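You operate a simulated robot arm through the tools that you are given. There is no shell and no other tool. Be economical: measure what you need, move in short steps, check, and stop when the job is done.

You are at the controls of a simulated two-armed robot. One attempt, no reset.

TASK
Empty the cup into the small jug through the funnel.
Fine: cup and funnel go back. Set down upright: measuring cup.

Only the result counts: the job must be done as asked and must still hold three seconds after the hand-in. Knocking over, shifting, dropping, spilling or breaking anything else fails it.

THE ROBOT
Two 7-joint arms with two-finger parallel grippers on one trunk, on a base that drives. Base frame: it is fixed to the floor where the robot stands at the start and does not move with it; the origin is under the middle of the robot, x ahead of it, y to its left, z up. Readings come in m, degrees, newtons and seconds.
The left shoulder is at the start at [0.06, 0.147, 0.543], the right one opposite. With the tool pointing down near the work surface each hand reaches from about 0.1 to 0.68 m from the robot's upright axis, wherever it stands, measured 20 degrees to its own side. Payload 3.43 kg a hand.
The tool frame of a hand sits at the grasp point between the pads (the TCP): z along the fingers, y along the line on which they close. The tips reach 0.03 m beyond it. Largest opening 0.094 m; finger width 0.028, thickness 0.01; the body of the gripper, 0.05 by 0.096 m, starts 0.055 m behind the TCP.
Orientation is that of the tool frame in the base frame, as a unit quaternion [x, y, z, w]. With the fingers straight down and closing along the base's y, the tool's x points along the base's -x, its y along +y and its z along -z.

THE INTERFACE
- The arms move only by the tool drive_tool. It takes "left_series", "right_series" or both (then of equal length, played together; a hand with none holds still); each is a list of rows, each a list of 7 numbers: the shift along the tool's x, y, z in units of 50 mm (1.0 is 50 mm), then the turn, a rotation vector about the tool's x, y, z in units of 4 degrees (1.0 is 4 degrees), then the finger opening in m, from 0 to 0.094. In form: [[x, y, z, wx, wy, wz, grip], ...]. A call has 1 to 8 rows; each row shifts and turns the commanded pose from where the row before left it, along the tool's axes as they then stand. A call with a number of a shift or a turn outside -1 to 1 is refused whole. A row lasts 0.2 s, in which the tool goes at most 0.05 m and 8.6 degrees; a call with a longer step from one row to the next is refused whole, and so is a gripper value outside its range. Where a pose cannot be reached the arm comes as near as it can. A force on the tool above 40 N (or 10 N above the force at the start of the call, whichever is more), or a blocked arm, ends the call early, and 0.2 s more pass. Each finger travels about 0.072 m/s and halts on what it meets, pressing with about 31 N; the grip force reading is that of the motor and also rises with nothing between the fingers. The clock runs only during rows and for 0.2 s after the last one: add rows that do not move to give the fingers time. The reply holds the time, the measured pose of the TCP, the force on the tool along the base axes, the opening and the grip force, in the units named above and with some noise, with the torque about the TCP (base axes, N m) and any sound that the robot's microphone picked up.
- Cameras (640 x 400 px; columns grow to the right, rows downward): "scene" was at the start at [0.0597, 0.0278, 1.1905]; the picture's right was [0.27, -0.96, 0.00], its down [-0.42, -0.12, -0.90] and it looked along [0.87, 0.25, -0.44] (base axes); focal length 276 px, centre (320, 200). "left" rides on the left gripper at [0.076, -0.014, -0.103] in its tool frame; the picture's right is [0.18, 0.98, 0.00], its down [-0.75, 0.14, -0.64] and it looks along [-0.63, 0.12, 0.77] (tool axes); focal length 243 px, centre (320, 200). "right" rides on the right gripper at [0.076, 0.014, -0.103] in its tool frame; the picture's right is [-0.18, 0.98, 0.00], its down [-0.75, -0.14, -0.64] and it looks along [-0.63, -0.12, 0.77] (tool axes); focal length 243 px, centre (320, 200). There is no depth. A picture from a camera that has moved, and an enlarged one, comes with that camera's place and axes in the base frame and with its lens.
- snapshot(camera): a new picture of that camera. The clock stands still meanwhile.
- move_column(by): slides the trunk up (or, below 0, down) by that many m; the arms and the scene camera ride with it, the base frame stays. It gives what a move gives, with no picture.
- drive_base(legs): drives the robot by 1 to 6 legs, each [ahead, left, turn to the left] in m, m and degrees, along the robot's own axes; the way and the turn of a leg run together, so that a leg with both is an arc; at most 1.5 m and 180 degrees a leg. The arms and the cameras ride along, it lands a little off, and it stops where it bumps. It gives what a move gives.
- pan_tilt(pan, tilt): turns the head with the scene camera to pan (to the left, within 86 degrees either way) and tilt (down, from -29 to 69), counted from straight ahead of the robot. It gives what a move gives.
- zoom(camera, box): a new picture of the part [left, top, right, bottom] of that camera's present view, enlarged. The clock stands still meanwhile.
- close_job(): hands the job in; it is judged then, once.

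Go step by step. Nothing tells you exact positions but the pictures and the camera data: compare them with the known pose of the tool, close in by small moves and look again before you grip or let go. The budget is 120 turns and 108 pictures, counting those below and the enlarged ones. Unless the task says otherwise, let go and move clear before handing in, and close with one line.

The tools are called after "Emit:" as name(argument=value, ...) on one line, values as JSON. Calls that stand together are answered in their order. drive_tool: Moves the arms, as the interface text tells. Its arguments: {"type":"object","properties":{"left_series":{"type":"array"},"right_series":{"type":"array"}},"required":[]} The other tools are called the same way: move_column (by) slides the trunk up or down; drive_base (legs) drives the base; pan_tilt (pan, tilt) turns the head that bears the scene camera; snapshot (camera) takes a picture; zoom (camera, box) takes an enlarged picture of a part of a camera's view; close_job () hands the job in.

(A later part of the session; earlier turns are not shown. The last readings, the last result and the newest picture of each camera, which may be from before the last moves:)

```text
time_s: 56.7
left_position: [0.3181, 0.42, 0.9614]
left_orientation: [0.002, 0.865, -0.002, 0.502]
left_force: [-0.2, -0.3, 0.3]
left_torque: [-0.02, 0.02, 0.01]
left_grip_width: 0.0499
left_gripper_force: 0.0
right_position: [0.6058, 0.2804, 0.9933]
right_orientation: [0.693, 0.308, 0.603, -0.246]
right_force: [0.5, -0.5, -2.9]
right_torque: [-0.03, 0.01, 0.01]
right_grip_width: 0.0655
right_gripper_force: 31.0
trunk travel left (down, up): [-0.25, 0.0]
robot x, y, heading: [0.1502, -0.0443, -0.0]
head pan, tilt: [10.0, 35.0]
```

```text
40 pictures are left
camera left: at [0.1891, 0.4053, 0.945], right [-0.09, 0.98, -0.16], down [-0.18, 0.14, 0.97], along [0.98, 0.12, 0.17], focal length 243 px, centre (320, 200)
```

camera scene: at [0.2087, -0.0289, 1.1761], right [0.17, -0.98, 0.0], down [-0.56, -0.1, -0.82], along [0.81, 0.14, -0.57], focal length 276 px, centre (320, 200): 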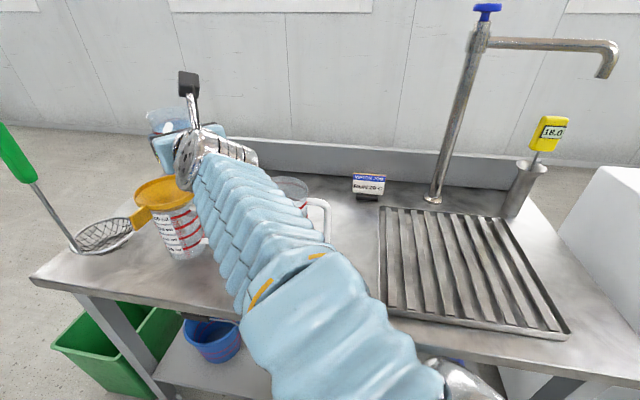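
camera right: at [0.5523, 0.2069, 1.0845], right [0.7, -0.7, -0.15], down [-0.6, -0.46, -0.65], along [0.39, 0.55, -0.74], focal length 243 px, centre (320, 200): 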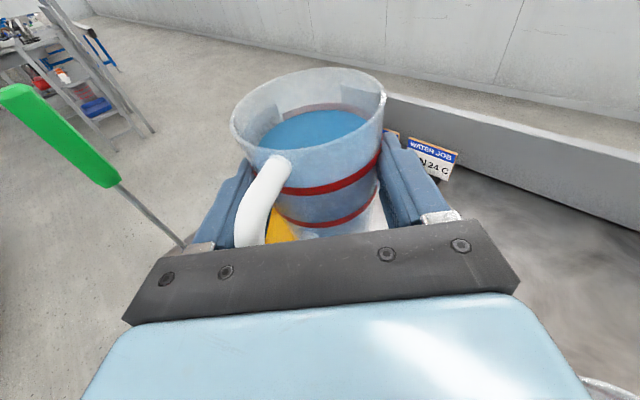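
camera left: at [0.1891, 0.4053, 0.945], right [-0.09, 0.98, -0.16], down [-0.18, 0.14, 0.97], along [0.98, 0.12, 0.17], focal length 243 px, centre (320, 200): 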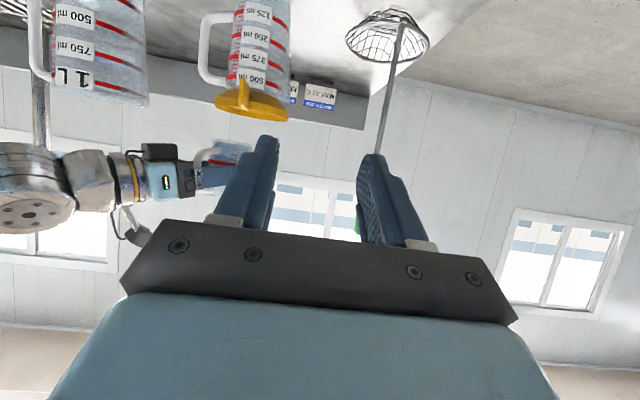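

Cup is placed beside/above the funnel. I'll lower 2 cm, nudge toward it, close the left fingers for a clearer left-camera view, and tilt to 24°.

Emit:
drive_tool(left_series=[[0, 0, 0, 0, 0, 0, 0.03], [0, 0, 0, 0, 0, 0, 0.01], [0, 0, 0, 0, 0, 0, 0], [0, 0, 0, 0, 0, 0, 0], [0, 0, 0, 0, 0, 0, 0], [0, 0, 0, 0, 0, 0, 0], [0, 0, 0, 0, 0, 0, 0], [0, 0, 0, 0, 0, 0, 0]], right_series=[[-0.2, -0.1, 0.03, 0, 0, 0, 0.04], [-0.2, -0.1, 0.03, 0, 0, 0, 0.04], [0, 0, 0, 0, 0, -1, 0.04], [0, 0, 0, 0, 0, -1, 0.04], [0, 0, 0, 0, 0, -1, 0.04], [0, 0, 0, 0, 0, -1, 0.04], [0, 0, 0, 0, 0, -1, 0.04], [0, 0, 0, 0, 0, -1, 0.04]])

Emit:
zoom(camera="left", box=[140, 0, 340, 200])

Emit:
snapshot(camera="right")

```text
time_s: 58.5
left_position: [0.3162, 0.4195, 0.9604]
left_orientation: [0.0, 0.865, 0.0, 0.501]
left_force: [0.5, 0.3, -0.3]
left_torque: [0.03, -0.04, 0.03]
left_grip_width: 0.0
left_gripper_force: 30.7
right_position: [0.6003, 0.2861, 0.9742]
right_orientation: [0.614, 0.445, 0.642, -0.114]
right_force: [0.2, -0.6, -2.9]
right_torque: [-0.05, 0.03, -0.02]
right_grip_width: 0.0651
right_gripper_force: 31.1
trunk travel left (down, up): [-0.25, 0.0]
robot x, y, heading: [0.1512, -0.0507, -0.2]
head pan, tilt: [10.0, 35.0]
```

```text
2.00 times, centred on (240, 100) of left
camera zoom: at [0.1892, 0.4052, 0.945], right [-0.09, 0.98, -0.16], down [-0.18, 0.14, 0.97], along [0.98, 0.12, 0.17], focal length 485 px, centre (480, 400)
```

zoom: 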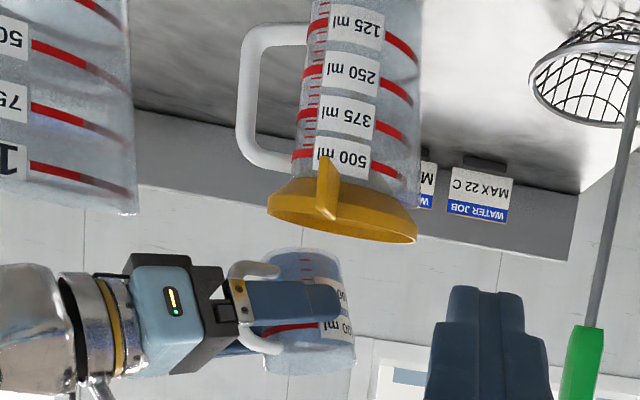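

```text
38 pictures are left
camera right: at [0.5232, 0.2353, 1.0623], right [0.72, -0.64, 0.26], down [-0.37, -0.68, -0.64], along [0.58, 0.36, -0.73], focal length 243 px, centre (320, 200)
```

right: 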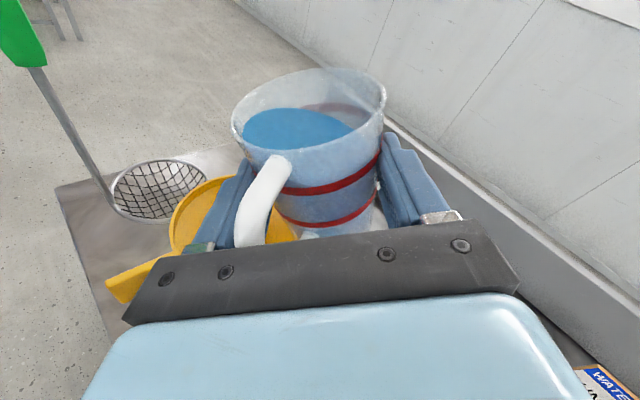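

The geometry looks right: the lip is over the funnel. Continue tilting slowly to 40°.

Emit:
drive_tool(right_series=[[0, 0, 0, 0, 0, -0.5, 0.04], [0, 0, 0, 0, 0, -0.5, 0.04], [0, 0, 0, 0, 0, -0.5, 0.04], [0, 0, 0, 0, 0, -0.5, 0.04], [0, 0, 0, 0, 0, -0.5, 0.04], [0, 0, 0, 0, 0, -0.5, 0.04], [0, 0, 0, 0, 0, -0.5, 0.04], [0, 0, 0, 0, 0, -0.5, 0.04]])

Emit:
zoom(camera="left", box=[140, 0, 340, 200])

Emit:
snapshot(camera="right")

```text
time_s: 60.3
left_position: [0.3173, 0.4208, 0.9606]
left_orientation: [0.001, 0.865, 0.0, 0.502]
left_force: [-0.4, 0.2, 0.1]
left_torque: [0.03, 0.0, 0.0]
left_grip_width: 0.0
left_gripper_force: 31.3
right_position: [0.6012, 0.2865, 0.9743]
right_orientation: [0.546, 0.526, 0.652, -0.024]
right_force: [-0.5, 0.2, -3.0]
right_torque: [-0.02, 0.03, -0.02]
right_grip_width: 0.0657
right_gripper_force: 31.0
trunk travel left (down, up): [-0.25, 0.0]
robot x, y, heading: [0.149, -0.0424, 0.2]
head pan, tilt: [10.0, 35.0]
```

```text
2.00 times, centred on (240, 100) of left
camera zoom: at [0.1892, 0.4052, 0.945], right [-0.09, 0.98, -0.16], down [-0.18, 0.14, 0.97], along [0.98, 0.12, 0.17], focal length 485 px, centre (480, 400)
```

zoom: 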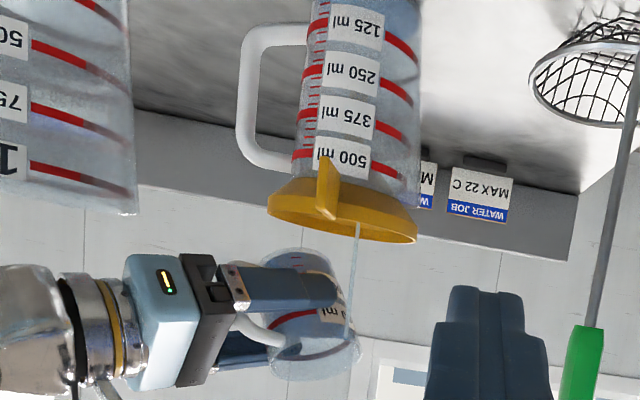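

```text
36 pictures are left
camera right: at [0.5079, 0.2481, 1.0541], right [0.67, -0.54, 0.51], down [-0.22, -0.8, -0.55], along [0.71, 0.26, -0.66], focal length 243 px, centre (320, 200)
```

right: 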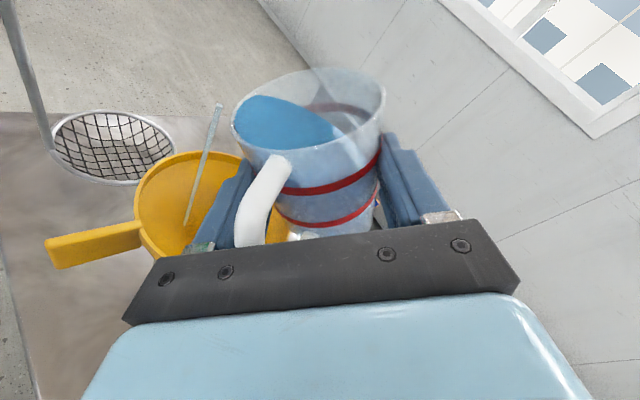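

A thin stream falls inside the funnel. Keep tilting slowly.

Emit:
drive_tool(right_series=[[0, 0, 0, 0, 0, -0.4, 0.04], [0, 0, 0, 0, 0, 0, 0.04], [0, 0, 0, 0, 0, -0.4, 0.04], [0, 0, 0, 0, 0, 0, 0.04], [0, 0, 0, 0, 0, -0.4, 0.04], [0, 0, 0, 0, 0, 0, 0.04], [0, 0, 0, 0, 0, -0.4, 0.04], [0, 0, 0, 0, 0, 0, 0.04]])

Emit:
drive_tool(right_series=[[0, 0, 0, 0, 0, -0.4, 0.04], [0, 0, 0, 0, 0, 0, 0.04], [0, 0, 0, 0, 0, -0.4, 0.04], [0, 0, 0, 0, 0, 0, 0.04], [0, 0, 0, 0, 0, -0.4, 0.04], [0, 0, 0, 0, 0, 0, 0.04], [0, 0, 0, 0, 0, -0.4, 0.04], [0, 0, 0, 0, 0, 0, 0.04]])

Emit:
zoom(camera="left", box=[140, 0, 340, 200])

Emit:
snapshot(camera="right")

```text
time_s: 62.1
left_position: [0.3177, 0.419, 0.9607]
left_orientation: [0.0, 0.865, 0.0, 0.502]
left_force: [-0.7, -0.6, -0.4]
left_torque: [-0.02, -0.04, 0.0]
left_grip_width: 0.0
left_gripper_force: 30.4
right_position: [0.6005, 0.2862, 0.9731]
right_orientation: [0.516, 0.555, 0.653, 0.013]
right_force: [-0.3, 0.7, -2.2]
right_torque: [-0.01, 0.03, 0.02]
right_grip_width: 0.0656
right_gripper_force: 31.1
trunk travel left (down, up): [-0.25, 0.0]
robot x, y, heading: [0.1494, -0.0493, -0.2]
head pan, tilt: [10.0, 35.0]
```

```text
time_s: 63.9
left_position: [0.3167, 0.4201, 0.9603]
left_orientation: [0.0, 0.866, 0.001, 0.501]
left_force: [-0.3, 0.8, 0.3]
left_torque: [0.01, -0.04, 0.0]
left_grip_width: 0.0
left_gripper_force: 31.4
right_position: [0.5995, 0.2851, 0.9727]
right_orientation: [0.484, 0.583, 0.651, 0.049]
right_force: [-0.7, 0.3, -1.2]
right_torque: [-0.03, 0.0, 0.0]
right_grip_width: 0.0652
right_gripper_force: 31.5
trunk travel left (down, up): [-0.25, 0.0]
robot x, y, heading: [0.1551, -0.044, -0.0]
head pan, tilt: [10.0, 35.0]
```

```text
2.00 times, centred on (240, 100) of left
camera zoom: at [0.1891, 0.4052, 0.945], right [-0.09, 0.98, -0.16], down [-0.18, 0.14, 0.97], along [0.98, 0.12, 0.17], focal length 485 px, centre (480, 400)
```

zoom: 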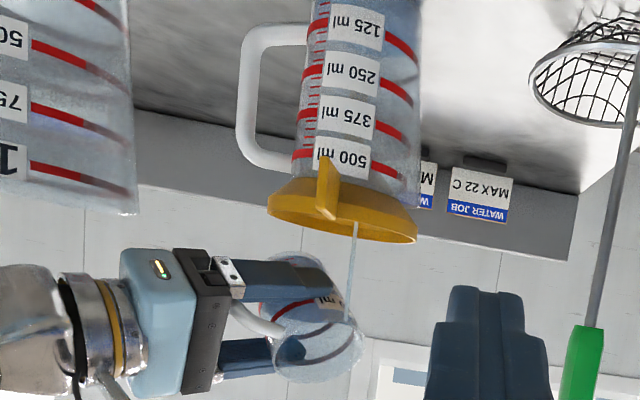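

```text
34 pictures are left
camera right: at [0.4968, 0.2564, 1.0438], right [0.59, -0.43, 0.69], down [-0.11, -0.89, -0.45], along [0.8, 0.19, -0.57], focal length 243 px, centre (320, 200)
```

right: 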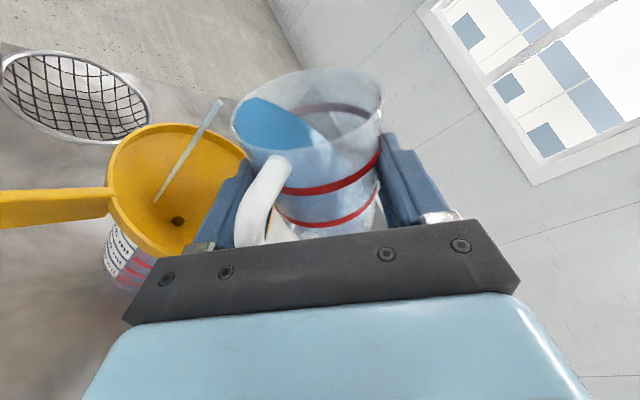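

Emit:
drive_tool(right_series=[[0, 0, 0, 0, 0, -0.3, 0.04], [0, 0, 0, 0, 0, -0.3, 0.04], [0, 0, 0, 0, 0, -0.3, 0.04], [0, 0, 0, 0, 0, -0.3, 0.04], [0, 0, 0, 0, 0, -0.3, 0.04], [0, 0, 0, 0, 0, -0.3, 0.04], [0, 0, 0, 0, 0, -0.3, 0.04], [0, 0, 0, 0, 0, -0.3, 0.04]])

Emit:
drive_tool(right_series=[[0, 0, 0, 0, 0, -0.3, 0.04], [0, 0, 0, 0, 0, -0.3, 0.04], [0, 0, 0, 0, 0, -0.3, 0.04], [0, 0, 0, 0, 0, -0.3, 0.04], [0, 0, 0, 0, 0, -0.3, 0.04], [0, 0, 0, 0, 0, -0.3, 0.04], [0, 0, 0, 0, 0, -0.3, 0.04], [0, 0, 0, 0, 0, -0.3, 0.04]])

Emit:
zoom(camera="left", box=[140, 0, 340, 200])

Emit:
snapshot(camera="right")

```text
time_s: 65.7
left_position: [0.3171, 0.4198, 0.9614]
left_orientation: [0.001, 0.865, -0.001, 0.501]
left_force: [0.1, -0.1, 0.1]
left_torque: [0.03, -0.02, 0.0]
left_grip_width: 0.0002
left_gripper_force: 30.8
right_position: [0.6008, 0.2852, 0.9738]
right_orientation: [0.434, 0.622, 0.644, 0.102]
right_force: [-0.6, 0.6, -1.7]
right_torque: [-0.04, 0.04, 0.0]
right_grip_width: 0.0653
right_gripper_force: 31.0
trunk travel left (down, up): [-0.25, 0.0]
robot x, y, heading: [0.1495, -0.0498, -0.0]
head pan, tilt: [10.0, 35.0]
```

```text
time_s: 67.5
left_position: [0.3163, 0.4192, 0.9611]
left_orientation: [0.001, 0.865, -0.001, 0.502]
left_force: [-0.5, -1.3, 0.3]
left_torque: [-0.02, 0.05, 0.01]
left_grip_width: 0.0
left_gripper_force: 31.2
right_position: [0.6013, 0.2862, 0.974]
right_orientation: [0.38, 0.656, 0.633, 0.157]
right_force: [-0.4, -0.2, -0.4]
right_torque: [-0.01, 0.03, 0.03]
right_grip_width: 0.0654
right_gripper_force: 30.4
trunk travel left (down, up): [-0.25, 0.0]
robot x, y, heading: [0.1519, -0.047, 0.1]
head pan, tilt: [10.0, 35.0]
```

```text
2.00 times, centred on (240, 100) of left
camera zoom: at [0.1891, 0.4052, 0.9451], right [-0.09, 0.98, -0.16], down [-0.18, 0.14, 0.97], along [0.98, 0.12, 0.17], focal length 485 px, centre (480, 400)
```

zoom: 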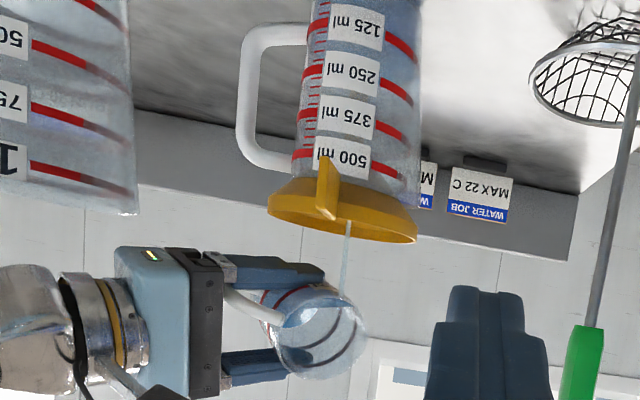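

```text
32 pictures are left
camera right: at [0.484, 0.2649, 1.023], right [0.42, -0.22, 0.88], down [0.02, -0.97, -0.25], along [0.91, 0.12, -0.4], focal length 243 px, centre (320, 200)
```

right: 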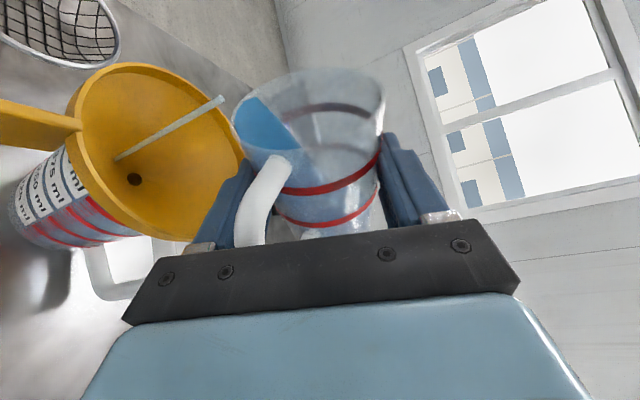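

Pouring goes well, ~72° tilt, stream near the hole. Continue.

Emit:
drive_tool(right_series=[[0, 0, 0, 0, 0, -0.3, 0.04], [0, 0, 0, 0, 0, -0.3, 0.04], [0, 0, 0, 0, 0, -0.3, 0.04], [0, 0, 0, 0, 0, -0.3, 0.04], [0, 0, 0, 0, 0, -0.3, 0.04], [0, 0, 0, 0, 0, -0.3, 0.04], [0, 0, 0, 0, 0, -0.3, 0.04], [0, 0, 0, 0, 0, -0.3, 0.04]])

Emit:
drive_tool(right_series=[[0, 0, 0, 0, 0, -0.3, 0.04], [0, 0, 0, 0, 0, -0.3, 0.04], [0, 0, 0, 0, 0, -0.3, 0.04], [0, 0, 0, 0, 0, -0.3, 0.04], [0, 0, 0, 0, 0, -0.3, 0.04], [0, 0, 0, 0, 0, -0.3, 0.04], [0, 0, 0, 0, 0, -0.3, 0.04], [0, 0, 0, 0, 0, -0.3, 0.04]])

Emit:
snapshot(camera="right")

```text
time_s: 69.3
left_position: [0.3175, 0.4194, 0.9604]
left_orientation: [0.0, 0.865, 0.0, 0.501]
left_force: [-0.2, -0.1, -0.5]
left_torque: [0.02, -0.01, -0.03]
left_grip_width: 0.0
left_gripper_force: 31.4
right_position: [0.5992, 0.2854, 0.9726]
right_orientation: [0.324, 0.685, 0.618, 0.209]
right_force: [0.4, -1.3, -0.6]
right_torque: [0.02, -0.01, -0.03]
right_grip_width: 0.0651
right_gripper_force: 31.0
trunk travel left (down, up): [-0.25, 0.0]
robot x, y, heading: [0.1485, -0.0481, -0.2]
head pan, tilt: [10.0, 35.0]
```

```text
time_s: 71.1
left_position: [0.3184, 0.4206, 0.9591]
left_orientation: [0.001, 0.865, -0.001, 0.502]
left_force: [0.5, -0.4, -0.4]
left_torque: [0.0, -0.02, -0.01]
left_grip_width: 0.0
left_gripper_force: 30.5
right_position: [0.5998, 0.2858, 0.9732]
right_orientation: [0.265, 0.71, 0.598, 0.261]
right_force: [-0.1, 1.0, -0.5]
right_torque: [-0.01, 0.0, -0.02]
right_grip_width: 0.0645
right_gripper_force: 30.6
trunk travel left (down, up): [-0.25, 0.0]
robot x, y, heading: [0.1526, -0.0486, -0.0]
head pan, tilt: [10.0, 35.0]
```

```text
31 pictures are left
camera right: at [0.4753, 0.2675, 0.9988], right [0.2, 0.01, 0.98], down [0.1, -1.0, 0.0], along [0.98, 0.09, -0.2], focal length 243 px, centre (320, 200)
```

right: 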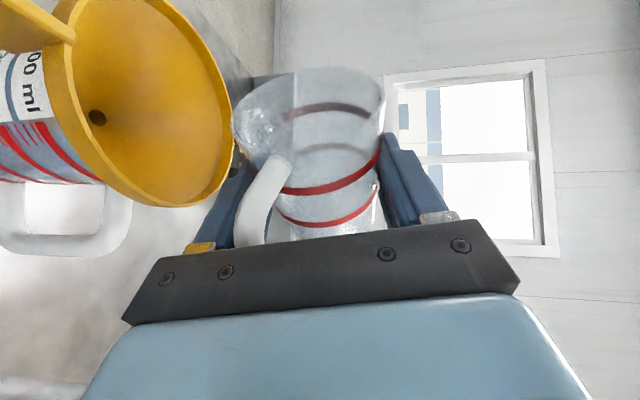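

Cup looks empty at ~91°. I'll tilt ~18° more to drain the last drops and hold.

Emit:
drive_tool(right_series=[[0.05, 0, 0, 0, 0, -0.6, 0.04], [0, 0, 0, 0, 0, -0.6, 0.04], [0, 0, 0, 0, 0, -0.6, 0.04], [0, 0, 0, 0, 0, -0.6, 0.04], [0, 0, 0, 0, 0, -0.6, 0.04], [0, 0, 0, 0, 0, -0.6, 0.04], [0, 0, 0, 0, 0, -0.6, 0.04], [0, 0, 0, 0, 0, 0, 0.04]])

Emit:
drive_tool(right_series=[[0, 0, 0, 0, 0, 0, 0.04], [0, 0, 0, 0, 0, 0, 0.04], [0, 0, 0, 0, 0, 0, 0.04], [0, 0, 0, 0, 0, 0, 0.04], [0, 0, 0, 0, 0, 0, 0.04], [0, 0, 0, 0, 0, 0, 0.04], [0, 0, 0, 0, 0, 0, 0.04], [0, 0, 0, 0, 0, 0, 0.04]])

Emit:
snapshot(camera="right")

Emit:
zoom(camera="left", box=[140, 0, 340, 200])

```text
time_s: 72.9
left_position: [0.3167, 0.4194, 0.9598]
left_orientation: [0.001, 0.865, 0.0, 0.502]
left_force: [-0.7, -0.3, -0.1]
left_torque: [-0.03, 0.01, 0.01]
left_grip_width: 0.0001
left_gripper_force: 31.0
right_position: [0.5975, 0.2876, 0.9724]
right_orientation: [0.159, 0.741, 0.554, 0.345]
right_force: [0.0, -0.4, 0.1]
right_torque: [0.01, 0.01, 0.02]
right_grip_width: 0.0648
right_gripper_force: 30.8
trunk travel left (down, up): [-0.25, 0.0]
robot x, y, heading: [0.1504, -0.0499, -0.2]
head pan, tilt: [10.0, 35.0]
```

```text
time_s: 74.7
left_position: [0.3183, 0.42, 0.9605]
left_orientation: [0.001, 0.865, -0.001, 0.502]
left_force: [-0.1, -0.8, 0.3]
left_torque: [0.03, -0.02, -0.03]
left_grip_width: 0.0
left_gripper_force: 30.9
right_position: [0.5965, 0.2881, 0.9721]
right_orientation: [0.16, 0.741, 0.554, 0.344]
right_force: [0.1, -0.7, -1.3]
right_torque: [0.0, 0.02, 0.02]
right_grip_width: 0.0645
right_gripper_force: 31.2
trunk travel left (down, up): [-0.25, 0.0]
robot x, y, heading: [0.1522, -0.0475, 0.3]
head pan, tilt: [10.0, 35.0]
```

```text
30 pictures are left
camera right: at [0.4714, 0.2665, 0.976], right [-0.01, 0.22, 0.98], down [0.12, -0.97, 0.22], along [0.99, 0.12, -0.01], focal length 243 px, centre (320, 200)
```

right: 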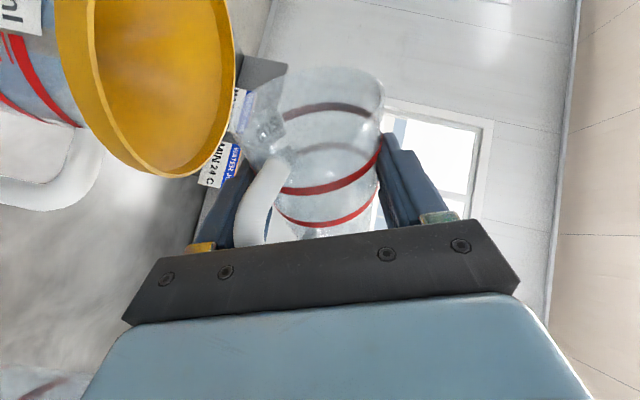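

```text
2.00 times, centred on (240, 100) of left
camera zoom: at [0.1891, 0.4051, 0.9451], right [-0.09, 0.98, -0.16], down [-0.18, 0.14, 0.97], along [0.98, 0.12, 0.17], focal length 485 px, centre (480, 400)
```

zoom: 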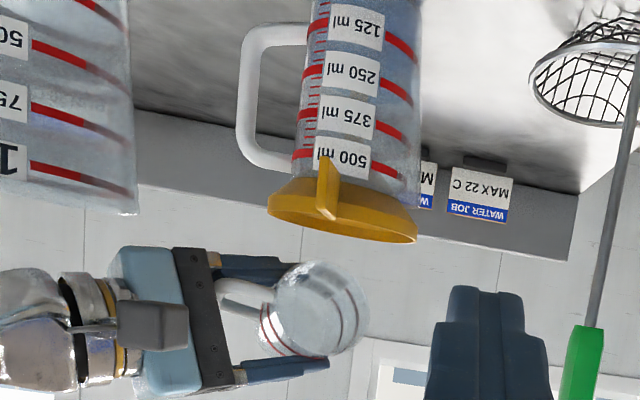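

No more stream; the cup is empty. Roll back upright by the same 108°.

Emit:
drive_tool(right_series=[[0, 0, 0, 0, 0, 1, 0.04], [0, 0, 0, 0, 0, 1, 0.04], [0, 0, 0, 0, 0, 1, 0.04], [0, 0, 0, 0, 0, 1, 0.04], [0, 0, 0, 0, 0, 1, 0.04], [0, 0, 0, 0, 0, 1, 0.04], [0, 0, 0, 0, 0, 1, 0.04], [0, 0, 0, 0, 0, 1, 0.04]])

Emit:
drive_tool(right_series=[[0, 0, 0, 0, 0, 1, 0.04], [0, 0, 0, 0, 0, 1, 0.04], [0, 0, 0, 0, 0, 1, 0.04], [0, 0, 0, 0, 0, 1, 0.04], [0, 0, 0, 0, 0, 1, 0.04], [0, 0, 0, 0, 0, 1, 0.04], [0, 0, 0, 0, 0, 1, 0.04], [0, 0, 0, 0, 0, 1, 0.04]])

Emit:
drive_tool(right_series=[[0, 0, 0, 0, 0, 1, 0.04], [0, 0, 0, 0, 0, 1, 0.04], [0, 0, 0, 0, 0, 1, 0.04], [0, 0, 0, 0, 0, 1, 0.04], [0, 0, 0, 0, 0, 1, 0.04], [0, 0, 0, 0, 0, 1, 0.04], [0, 0, 0, 0, 0, 1, 0.04], [0, 0, 0, 0, 0, 1, 0.04]])

Emit:
drive_tool(right_series=[[0, 0, 0, 0, 0, 1, 0.04], [0, 0, 0, 0, 0, 1, 0.04], [0, 0, 0, 0, 0, 1, 0.04], [0.4, 0, -0.06, 0, 0, 0, 0.04], [0, 0, 0, 0, 0, 0, 0.04]])

Emit:
snapshot(camera="right")

```text
time_s: 76.5
left_position: [0.316, 0.4191, 0.9602]
left_orientation: [0.0, 0.865, 0.0, 0.502]
left_force: [-0.2, -0.4, -0.2]
left_torque: [0.01, 0.02, -0.01]
left_grip_width: 0.0
left_gripper_force: 30.6
right_position: [0.5976, 0.2876, 0.9725]
right_orientation: [0.357, 0.669, 0.628, 0.177]
right_force: [-0.1, 0.4, -0.2]
right_torque: [0.01, -0.01, 0.01]
right_grip_width: 0.0647
right_gripper_force: 31.2
trunk travel left (down, up): [-0.25, 0.0]
robot x, y, heading: [0.1523, -0.0468, 0.0]
head pan, tilt: [10.0, 35.0]
```

```text
time_s: 78.3
left_position: [0.3179, 0.4198, 0.9606]
left_orientation: [0.001, 0.865, -0.001, 0.502]
left_force: [-0.2, -0.3, 0.1]
left_torque: [-0.02, 0.01, -0.02]
left_grip_width: 0.0002
left_gripper_force: 31.2
right_position: [0.5978, 0.2869, 0.9714]
right_orientation: [0.528, 0.544, 0.652, -0.002]
right_force: [-0.3, 0.4, -0.9]
right_torque: [0.01, 0.02, 0.01]
right_grip_width: 0.0648
right_gripper_force: 31.3
trunk travel left (down, up): [-0.25, 0.0]
robot x, y, heading: [0.1483, -0.0472, 0.1]
head pan, tilt: [10.0, 35.0]
```

```text
time_s: 80.1
left_position: [0.3172, 0.4208, 0.9608]
left_orientation: [0.001, 0.865, -0.001, 0.501]
left_force: [0.8, 0.4, 1.3]
left_torque: [-0.03, -0.03, -0.01]
left_grip_width: 0.0001
left_gripper_force: 30.6
right_position: [0.5981, 0.2867, 0.9738]
right_orientation: [0.657, 0.378, 0.626, -0.182]
right_force: [-0.2, 0.5, -0.4]
right_torque: [-0.01, -0.01, 0.01]
right_grip_width: 0.0645
right_gripper_force: 30.7
trunk travel left (down, up): [-0.25, 0.0]
robot x, y, heading: [0.1532, -0.0478, -0.2]
head pan, tilt: [10.0, 35.0]
```

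```text
time_s: 81.3
left_position: [0.3167, 0.4191, 0.9611]
left_orientation: [0.002, 0.865, -0.001, 0.502]
left_force: [0.4, 0.7, -0.4]
left_torque: [-0.03, 0.02, -0.01]
left_grip_width: 0.0001
left_gripper_force: 30.4
right_position: [0.597, 0.2881, 0.9941]
right_orientation: [0.693, 0.307, 0.604, -0.246]
right_force: [0.1, 0.1, -0.2]
right_torque: [-0.03, 0.02, 0.01]
right_grip_width: 0.0646
right_gripper_force: 30.9
trunk travel left (down, up): [-0.25, 0.0]
robot x, y, heading: [0.1497, -0.0485, -0.1]
head pan, tilt: [10.0, 35.0]
```

```text
28 pictures are left
camera right: at [0.5437, 0.2154, 1.0845], right [0.7, -0.7, -0.15], down [-0.6, -0.46, -0.65], along [0.39, 0.55, -0.74], focal length 243 px, centre (320, 200)
```

right: 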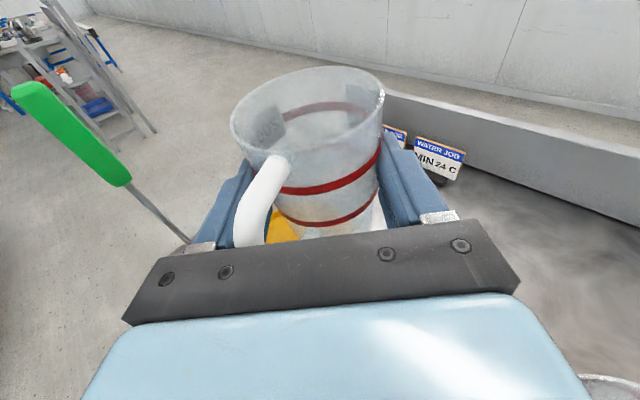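

Upright and empty. Retrace: move back over, then yaw back.

Emit:
drive_tool(right_series=[[0, 0.49, 0.107, 0, 0, 0, 0.04], [0, 0.49, 0.107, 0, 0, 0, 0.04], [0, 0.49, 0.107, 0, 0, 0, 0.04], [0, 0.49, 0.107, 0, 0, 0, 0.04], [0, 0.49, 0.107, 0, 0, 0, 0.04], [0, 0.49, 0.107, 0, 0, 0, 0.04], [0, 0.49, 0.107, 0, 0, 0, 0.04], [0, 0, 0, 0, 0, 0, 0.04]])

Emit:
drive_tool(right_series=[[0, 0, 0, 0.98, 0, -0.17, 0.04], [0, 0, 0, 0.98, 0, -0.17, 0.04], [0, 0, 0, 0.98, 0, -0.17, 0.04], [0, 0, 0, 0.98, 0, -0.17, 0.04], [0, 0, 0, 0.98, 0, -0.17, 0.04], [0, 0, 0, 0.98, 0, -0.17, 0.04], [0, 0, 0, 0.98, 0, -0.17, 0.04], [0, 0, 0, 0.98, 0, -0.17, 0.04]])

```text
time_s: 83.1
left_position: [0.3169, 0.4199, 0.9608]
left_orientation: [0.001, 0.865, 0.0, 0.501]
left_force: [0.7, -1.0, 0.4]
left_torque: [0.02, 0.02, 0.0]
left_grip_width: 0.0
left_gripper_force: 30.7
right_position: [0.7475, 0.1943, 0.9914]
right_orientation: [0.692, 0.307, 0.605, -0.247]
right_force: [0.1, 0.3, -0.5]
right_torque: [0.03, -0.01, -0.01]
right_grip_width: 0.0647
right_gripper_force: 30.8
trunk travel left (down, up): [-0.25, 0.0]
robot x, y, heading: [0.1497, -0.048, -0.0]
head pan, tilt: [10.0, 35.0]
```

```text
time_s: 84.9
left_position: [0.3169, 0.4202, 0.9593]
left_orientation: [0.001, 0.865, -0.001, 0.501]
left_force: [-0.8, 0.6, 0.5]
left_torque: [0.0, 0.0, 0.01]
left_grip_width: 0.0
left_gripper_force: 30.8
right_position: [0.7469, 0.1969, 0.9922]
right_orientation: [0.586, 0.491, 0.51, -0.395]
right_force: [-0.2, 0.6, -1.2]
right_torque: [-0.01, -0.02, 0.0]
right_grip_width: 0.0642
right_gripper_force: 30.8
trunk travel left (down, up): [-0.25, 0.0]
robot x, y, heading: [0.1511, -0.0451, -0.0]
head pan, tilt: [10.0, 35.0]
```

Emit:
drive_tool(right_series=[[-0.5, 0.024, 0.081, 0, 0, 0, 0.04], [-0.5, 0.024, 0.081, 0, 0, 0, 0.04], [-0.5, 0.024, 0.081, 0, 0, 0, 0.04], [-0.5, 0.024, 0.081, 0, 0, 0, 0.04], [-0.5, 0.024, 0.081, 0, 0, 0, 0.04], [-0.5, 0.024, 0.081, 0, 0, 0, 0.04], [-0.5, 0.024, 0.081, 0, 0, 0, 0.04], [0, 0, 0, 0, 0, 0, 0.04]])

Emit:
snapshot(camera="right")

```text
time_s: 86.7
left_position: [0.3173, 0.4196, 0.9617]
left_orientation: [0.001, 0.865, 0.0, 0.501]
left_force: [0.0, 0.0, 0.2]
left_torque: [0.01, -0.03, -0.01]
left_grip_width: 0.0
left_gripper_force: 30.8
right_position: [0.7618, 0.1913, 0.8166]
right_orientation: [0.585, 0.492, 0.509, -0.396]
right_force: [0.0, 0.2, -0.8]
right_torque: [0.01, 0.03, -0.02]
right_grip_width: 0.0646
right_gripper_force: 30.6
trunk travel left (down, up): [-0.25, 0.0]
robot x, y, heading: [0.1496, -0.0479, 0.1]
head pan, tilt: [10.0, 35.0]
```

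```text
27 pictures are left
camera right: at [0.7547, 0.1034, 0.909], right [0.96, -0.23, -0.14], down [-0.27, -0.72, -0.64], along [0.05, 0.65, -0.76], focal length 243 px, centre (320, 200)
```

right: 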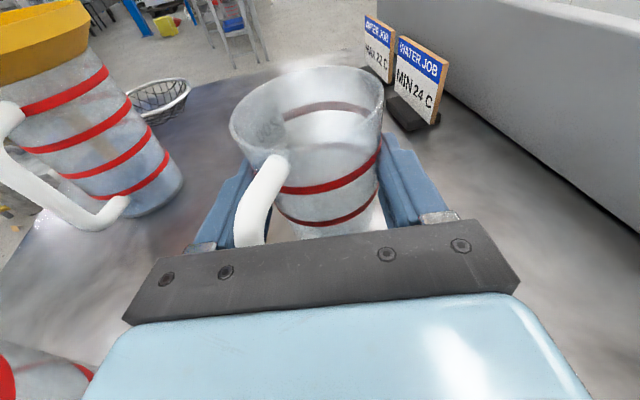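

Emit:
drive_tool(right_series=[[-0.2, -0.14, 0.05, 0, 0, 0, 0.04], [-0.15, 0, 0.03, 0, 0, 0, 0.04], [0, 0, 0, 0, 0, 0, 0.04]])

Emit:
drive_tool(right_series=[[-0.04, 0, 0.007, 0, 0, 0, 0.04], [-0.03, 0, 0.005, 0, 0, 0, 0.04], [0, 0, 0, 0, 0, 0, 0.04]])

```text
time_s: 87.5
left_position: [0.3171, 0.4185, 0.9605]
left_orientation: [0.002, 0.865, -0.001, 0.502]
left_force: [0.1, -0.1, -0.3]
left_torque: [-0.01, 0.04, -0.05]
left_grip_width: 0.0002
left_gripper_force: 31.1
right_position: [0.7557, 0.1937, 0.799]
right_orientation: [0.586, 0.49, 0.51, -0.395]
right_force: [-0.6, 0.1, -0.4]
right_torque: [-0.02, 0.02, -0.03]
right_grip_width: 0.0646
right_gripper_force: 30.9
trunk travel left (down, up): [-0.25, 0.0]
robot x, y, heading: [0.1531, -0.0463, 0.0]
head pan, tilt: [10.0, 35.0]
```

```text
time_s: 88.3
left_position: [0.3175, 0.42, 0.9594]
left_orientation: [0.0, 0.865, 0.0, 0.502]
left_force: [-0.3, -0.3, 0.1]
left_torque: [-0.02, 0.04, -0.03]
left_grip_width: 0.0001
left_gripper_force: 31.2
right_position: [0.757, 0.1935, 0.7938]
right_orientation: [0.585, 0.491, 0.509, -0.396]
right_force: [0.6, -0.4, -0.8]
right_torque: [0.06, -0.02, 0.0]
right_grip_width: 0.0644
right_gripper_force: 30.7
trunk travel left (down, up): [-0.25, 0.0]
robot x, y, heading: [0.1518, -0.0467, 0.1]
head pan, tilt: [10.0, 35.0]
```

Emit:
drive_tool(right_series=[[-0.03, -0.02, 0.005, 0, 0, 0, 0.04], [0, 0, 0, 0, 0, 0, 0.04]])

Emit:
drive_tool(right_series=[[-0.03, 0, 0.005, 0, 0, 0, 0.04], [0, 0, 0, 0, 0, 0, 0.04]])

Emit:
zoom(camera="right", box=[200, 40, 440, 250])

```text
time_s: 88.9
left_position: [0.3174, 0.4192, 0.9599]
left_orientation: [0.0, 0.865, 0.0, 0.502]
left_force: [0.5, -0.9, 0.3]
left_torque: [0.01, -0.02, 0.0]
left_grip_width: 0.0
left_gripper_force: 30.6
right_position: [0.7546, 0.1934, 0.7938]
right_orientation: [0.585, 0.491, 0.51, -0.396]
right_force: [1.8, -0.7, 6.0]
right_torque: [0.17, 0.05, -0.05]
right_grip_width: 0.0644
right_gripper_force: 31.2
trunk travel left (down, up): [-0.25, 0.0]
robot x, y, heading: [0.1509, -0.0499, -0.2]
head pan, tilt: [10.0, 35.0]
```

```text
time_s: 89.5
left_position: [0.3166, 0.4192, 0.9606]
left_orientation: [0.001, 0.865, 0.0, 0.501]
left_force: [0.7, -0.6, 0.5]
left_torque: [0.0, 0.02, 0.01]
left_grip_width: 0.0
left_gripper_force: 31.1
right_position: [0.7545, 0.1937, 0.7932]
right_orientation: [0.584, 0.491, 0.51, -0.396]
right_force: [3.2, 1.8, 17.4]
right_torque: [0.54, 0.18, -0.12]
right_grip_width: 0.0648
right_gripper_force: 31.0
trunk travel left (down, up): [-0.25, 0.0]
robot x, y, heading: [0.1467, -0.0478, -0.1]
head pan, tilt: [10.0, 35.0]
```

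```text
1.90 times, centred on (320, 145) of right
camera zoom: at [0.7471, 0.1048, 0.8864], right [0.96, -0.23, -0.14], down [-0.27, -0.72, -0.64], along [0.05, 0.66, -0.75], focal length 462 px, centre (320, 305)
```

zoom: 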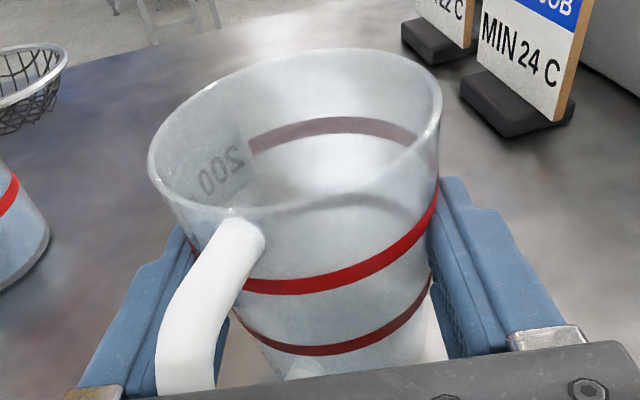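

Contact with the table. Relieve slightly and open.

Emit:
drive_tool(right_series=[[0.035, 0, -0.006, 0, 0, 0, 0.04], [0, 0, 0, 0, 0, 0, 0.04], [0, 0, 0, 0, 0, 0, 0.066], [0, 0, 0, 0, 0, 0, 0.072], [0, 0, 0, 0, 0, 0, 0.08], [0, 0, 0, 0, 0, 0, 0.094], [0, 0, 0, 0, 0, 0, 0.094]])

Emit:
snapshot(camera="right")

```text
time_s: 91.1
left_position: [0.317, 0.4207, 0.9602]
left_orientation: [0.001, 0.865, -0.001, 0.501]
left_force: [-0.2, 0.7, -0.4]
left_torque: [0.01, 0.01, 0.01]
left_grip_width: 0.0
left_gripper_force: 30.8
right_position: [0.7547, 0.1934, 0.7933]
right_orientation: [0.586, 0.49, 0.51, -0.395]
right_force: [-0.1, 0.5, -0.2]
right_torque: [-0.03, 0.04, 0.0]
right_grip_width: 0.0942
right_gripper_force: 0.0
trunk travel left (down, up): [-0.25, 0.0]
robot x, y, heading: [0.15, -0.0506, 0.1]
head pan, tilt: [10.0, 35.0]
```

```text
25 pictures are left
camera right: at [0.7476, 0.1052, 0.8862], right [0.96, -0.23, -0.14], down [-0.27, -0.72, -0.64], along [0.05, 0.65, -0.76], focal length 243 px, centre (320, 200)
```

right: 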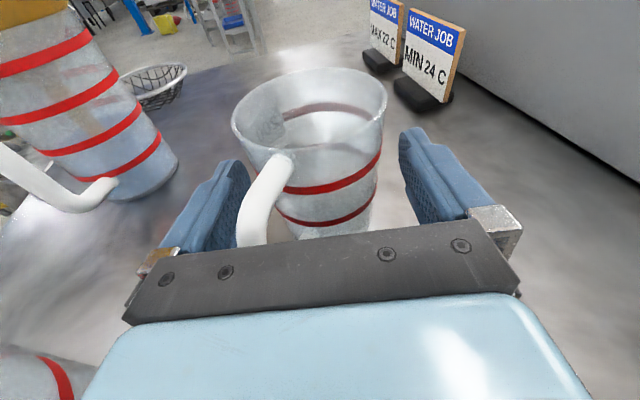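

Cup stands free at its place. Retreat the right hand straight back.

Emit:
drive_tool(right_series=[[0, 0, -0.4, 0, 0, 0, 0.094], [0, 0, -0.8, 0, 0, 0, 0.094], [0, 0, -0.9, 0, 0, 0, 0.094], [0, 0, -0.9, 0, 0, 0, 0.094], [0, 0, -0.9, 0, 0, 0, 0.094], [0.2, 0, -0.9, 0, 0, 0, 0.094], [0.3, 0, -0.9, 0, 0, 0, 0.094], [0.3, 0, -0.5, 0, 0, 0, 0.094]])

Emit:
drive_tool(right_series=[[0.3, -0.8, -0.1, 0, 0, 0, 0.094], [0.3, -0.8, -0.1, 0, 0, 0, 0.094], [0.3, -0.8, -0.1, 0, 0, 0, 0.094], [0.3, -0.8, -0.1, 0, 0, 0, 0.094], [0.3, -0.8, -0.1, 0, 0, 0, 0.094], [0, -0.6, -0.1, 0, 0, 0, 0.094], [0, 0, 0, 0, 0, 0, 0.094]])

Emit:
snapshot(camera="scene")

Emit:
zoom(camera="scene", box=[110, 150, 340, 290])

```text
time_s: 92.9
left_position: [0.3173, 0.42, 0.961]
left_orientation: [0.001, 0.865, -0.001, 0.502]
left_force: [0.5, -0.5, 0.6]
left_torque: [-0.03, -0.02, 0.0]
left_grip_width: 0.0
left_gripper_force: 30.8
right_position: [0.6885, -0.0999, 0.8856]
right_orientation: [0.586, 0.491, 0.51, -0.396]
right_force: [0.0, 0.5, -0.4]
right_torque: [-0.04, -0.04, 0.01]
right_grip_width: 0.0939
right_gripper_force: 0.1
trunk travel left (down, up): [-0.25, 0.0]
robot x, y, heading: [0.1527, -0.0492, 0.2]
head pan, tilt: [10.0, 35.0]
```

```text
time_s: 94.5
left_position: [0.3161, 0.4202, 0.9601]
left_orientation: [0.0, 0.865, -0.001, 0.501]
left_force: [-0.1, 0.8, -0.1]
left_torque: [-0.02, -0.01, -0.01]
left_grip_width: 0.0002
left_gripper_force: 31.0
right_position: [0.4584, -0.0683, 0.9555]
right_orientation: [0.586, 0.491, 0.509, -0.395]
right_force: [0.0, -0.1, -0.2]
right_torque: [-0.03, 0.0, -0.02]
right_grip_width: 0.0938
right_gripper_force: 0.0
trunk travel left (down, up): [-0.25, 0.0]
robot x, y, heading: [0.1497, -0.0461, 0.1]
head pan, tilt: [10.0, 35.0]
```

```text
24 pictures are left
camera scene: at [0.2086, -0.0292, 1.1761], right [0.17, -0.98, 0.0], down [-0.56, -0.1, -0.82], along [0.81, 0.14, -0.57], focal length 276 px, centre (320, 200)
```

scene: 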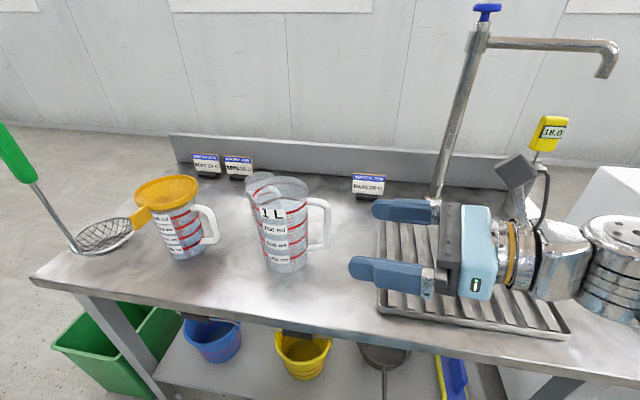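

```text
2.78 times, centred on (225, 220) of scene
camera zoom: at [0.2086, -0.0292, 1.1761], right [0.17, -0.98, 0.0], down [-0.56, -0.1, -0.82], along [0.81, 0.14, -0.57], focal length 768 px, centre (584, 144)
```

zoom: 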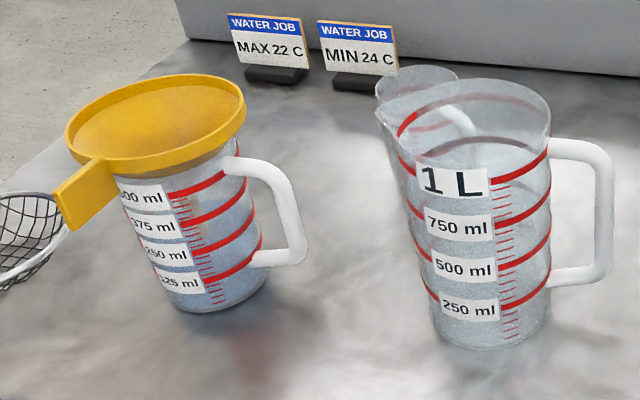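

Small jug now holds the blue liquid and the cup is back. Next the left hand regrips the funnel's tab; I'll go to the pre-grasp pose and tuck the right hand back.

Emit:
drive_tool(left_series=[[-0.1, -0.6, 0.3, 0, 0, 0, 0.03], [-0.1, -0.6, 0.3, 0, 0, 0, 0.05], [-0.1, -0.6, 0.3, 0, 0, 0, 0.05], [-0.02, 0, 0.3, 0, 0, 0, 0.05], [0, 0, 0, 0, 0, 0, 0.05]], right_series=[[0, 0, -0.5, 0, 0, 0, 0.094], [0, 0, -0.5, 0, 0, 0, 0.094], [0, 0, -0.5, 0, 0, 0, 0.094], [0, 0, -0.5, 0, 0, 0, 0.094], [0, 0, 0, 0, 0, 0, 0.094]])

Emit:
snapshot(camera="left")

```text
time_s: 95.7
left_position: [0.379, 0.3302, 0.9437]
left_orientation: [0.001, 0.865, 0.0, 0.502]
left_force: [-0.8, 0.0, 0.0]
left_torque: [-0.01, -0.01, 0.01]
left_grip_width: 0.05
left_gripper_force: 0.0
right_position: [0.4371, -0.1646, 0.9723]
right_orientation: [0.586, 0.491, 0.51, -0.395]
right_force: [0.5, -0.6, -0.1]
right_torque: [0.0, -0.02, -0.01]
right_grip_width: 0.0937
right_gripper_force: 0.0
trunk travel left (down, up): [-0.25, 0.0]
robot x, y, heading: [0.1476, -0.0474, 0.0]
head pan, tilt: [10.0, 35.0]
```

```text
22 pictures are left
camera left: at [0.2494, 0.3151, 0.9291], right [-0.09, 0.98, -0.16], down [-0.18, 0.14, 0.97], along [0.98, 0.12, 0.17], focal length 243 px, centre (320, 200)
```

left: 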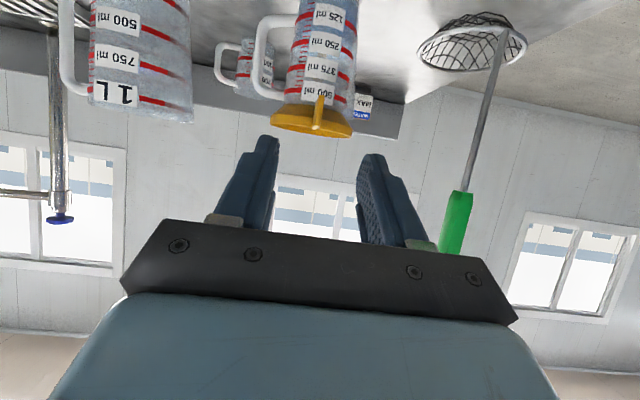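

Emit:
drive_tool(left_series=[[-0.12, -0.02, 0.8, 0, 0, 0, 0.05], [0, 0, 0.8, 0, 0, 0, 0.05], [0, 0, 0.4, 0, 0, 0, 0.05], [0, 0, 0, 0, 0, 0, 0.05]])

Emit:
zoom(camera="left", box=[220, 60, 420, 220])

```text
time_s: 96.7
left_position: [0.4666, 0.3288, 0.9011]
left_orientation: [0.001, 0.865, 0.0, 0.502]
left_force: [0.5, -0.2, 0.4]
left_torque: [-0.03, 0.02, -0.04]
left_grip_width: 0.0502
left_gripper_force: 0.0
right_position: [0.4372, -0.1628, 0.9711]
right_orientation: [0.586, 0.491, 0.51, -0.395]
right_force: [0.0, -0.6, -0.1]
right_torque: [0.02, 0.01, 0.0]
right_grip_width: 0.0942
right_gripper_force: 0.1
trunk travel left (down, up): [-0.25, 0.0]
robot x, y, heading: [0.1538, -0.0515, -0.1]
head pan, tilt: [10.0, 35.0]
```

```text
2.50 times, centred on (320, 140) of left
camera zoom: at [0.3393, 0.3132, 0.8851], right [-0.09, 0.98, -0.16], down [-0.18, 0.14, 0.97], along [0.98, 0.12, 0.17], focal length 606 px, centre (320, 350)
```

zoom: 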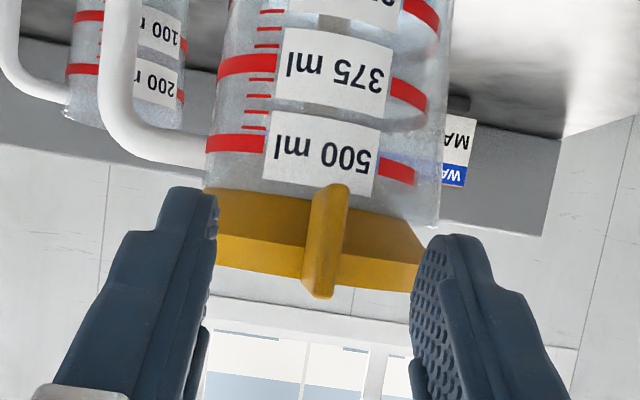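

Emit:
drive_tool(left_series=[[0, 0, 0.45, 0, 0, 0, 0.05], [0, 0, 0, 0, 0, 0, 0.05]])

Emit:
zoom(camera="left", box=[220, 60, 420, 220])

```text
time_s: 97.3
left_position: [0.4863, 0.3279, 0.888]
left_orientation: [0.001, 0.865, 0.0, 0.501]
left_force: [-0.2, 0.8, 0.5]
left_torque: [-0.04, 0.01, -0.02]
left_grip_width: 0.0499
left_gripper_force: 0.1
right_position: [0.4373, -0.1635, 0.9729]
right_orientation: [0.586, 0.49, 0.51, -0.395]
right_force: [-0.3, 1.0, -0.5]
right_torque: [0.01, 0.02, 0.0]
right_grip_width: 0.0939
right_gripper_force: 0.2
trunk travel left (down, up): [-0.25, 0.0]
robot x, y, heading: [0.1499, -0.048, -0.0]
head pan, tilt: [10.0, 35.0]
```

```text
2.50 times, centred on (320, 140) of left
camera zoom: at [0.3579, 0.3133, 0.8735], right [-0.09, 0.98, -0.16], down [-0.18, 0.14, 0.97], along [0.98, 0.12, 0.17], focal length 606 px, centre (320, 350)
```

zoom: 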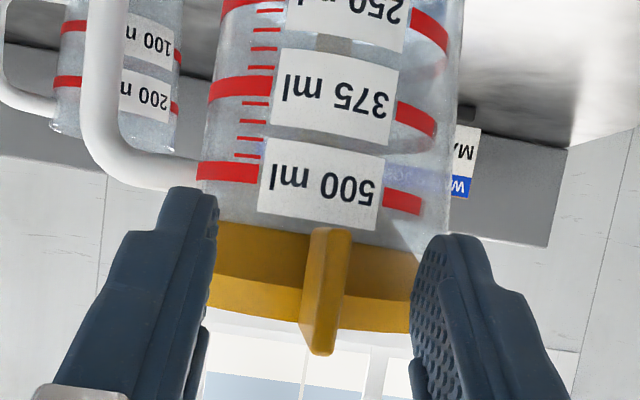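

Emit:
drive_tool(left_series=[[0, 0.05, 0, 0, 0, 0, 0.05], [0, 0, 0, 0, 0, 0, 0.03], [0, 0, 0, 0, 0, 0, 0.012], [0, 0, 0, 0, 0, 0, 0], [0, 0, 0, 0, 0, 0, 0]])

Emit:
zoom(camera="scene", box=[110, 150, 340, 290])

```text
time_s: 98.5
left_position: [0.4863, 0.332, 0.8888]
left_orientation: [0.0, 0.865, 0.0, 0.502]
left_force: [-0.1, -1.4, 0.6]
left_torque: [-0.01, -0.07, -0.09]
left_grip_width: 0.0049
left_gripper_force: 31.1
right_position: [0.4373, -0.1638, 0.9714]
right_orientation: [0.586, 0.491, 0.51, -0.395]
right_force: [-0.3, -1.1, -1.1]
right_torque: [0.0, 0.04, -0.01]
right_grip_width: 0.0941
right_gripper_force: 0.0
trunk travel left (down, up): [-0.25, 0.0]
robot x, y, heading: [0.1493, -0.0501, -0.1]
head pan, tilt: [10.0, 35.0]
```

```text
2.78 times, centred on (225, 220) of scene
camera zoom: at [0.2087, -0.0293, 1.1761], right [0.17, -0.98, 0.0], down [-0.56, -0.1, -0.82], along [0.81, 0.14, -0.57], focal length 768 px, centre (584, 144)
```

zoom: 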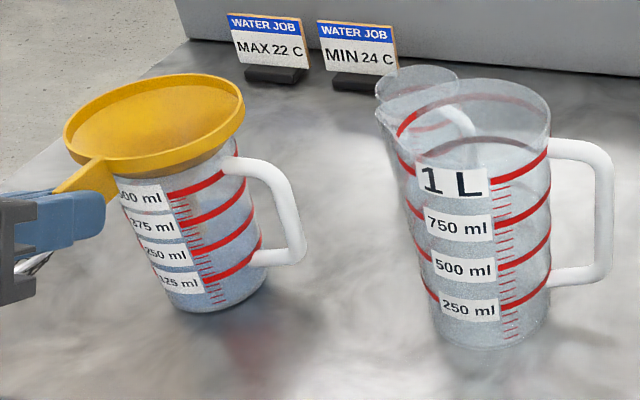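

Emit:
zoom(camera="left", box=[220, 60, 420, 220])

```text
2.50 times, centred on (320, 140) of left
camera zoom: at [0.358, 0.3158, 0.8736], right [-0.09, 0.98, -0.16], down [-0.18, 0.14, 0.97], along [0.98, 0.12, 0.17], focal length 606 px, centre (320, 350)
```

zoom: 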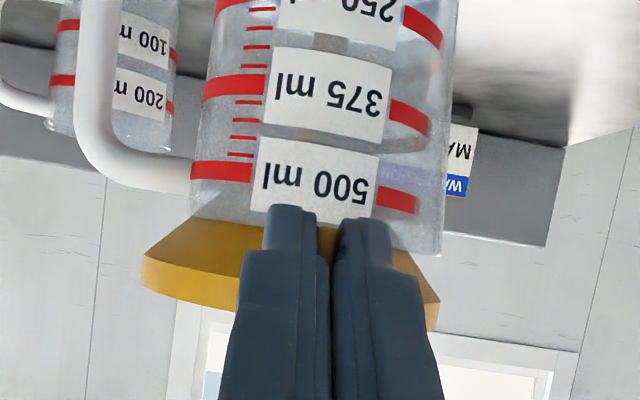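

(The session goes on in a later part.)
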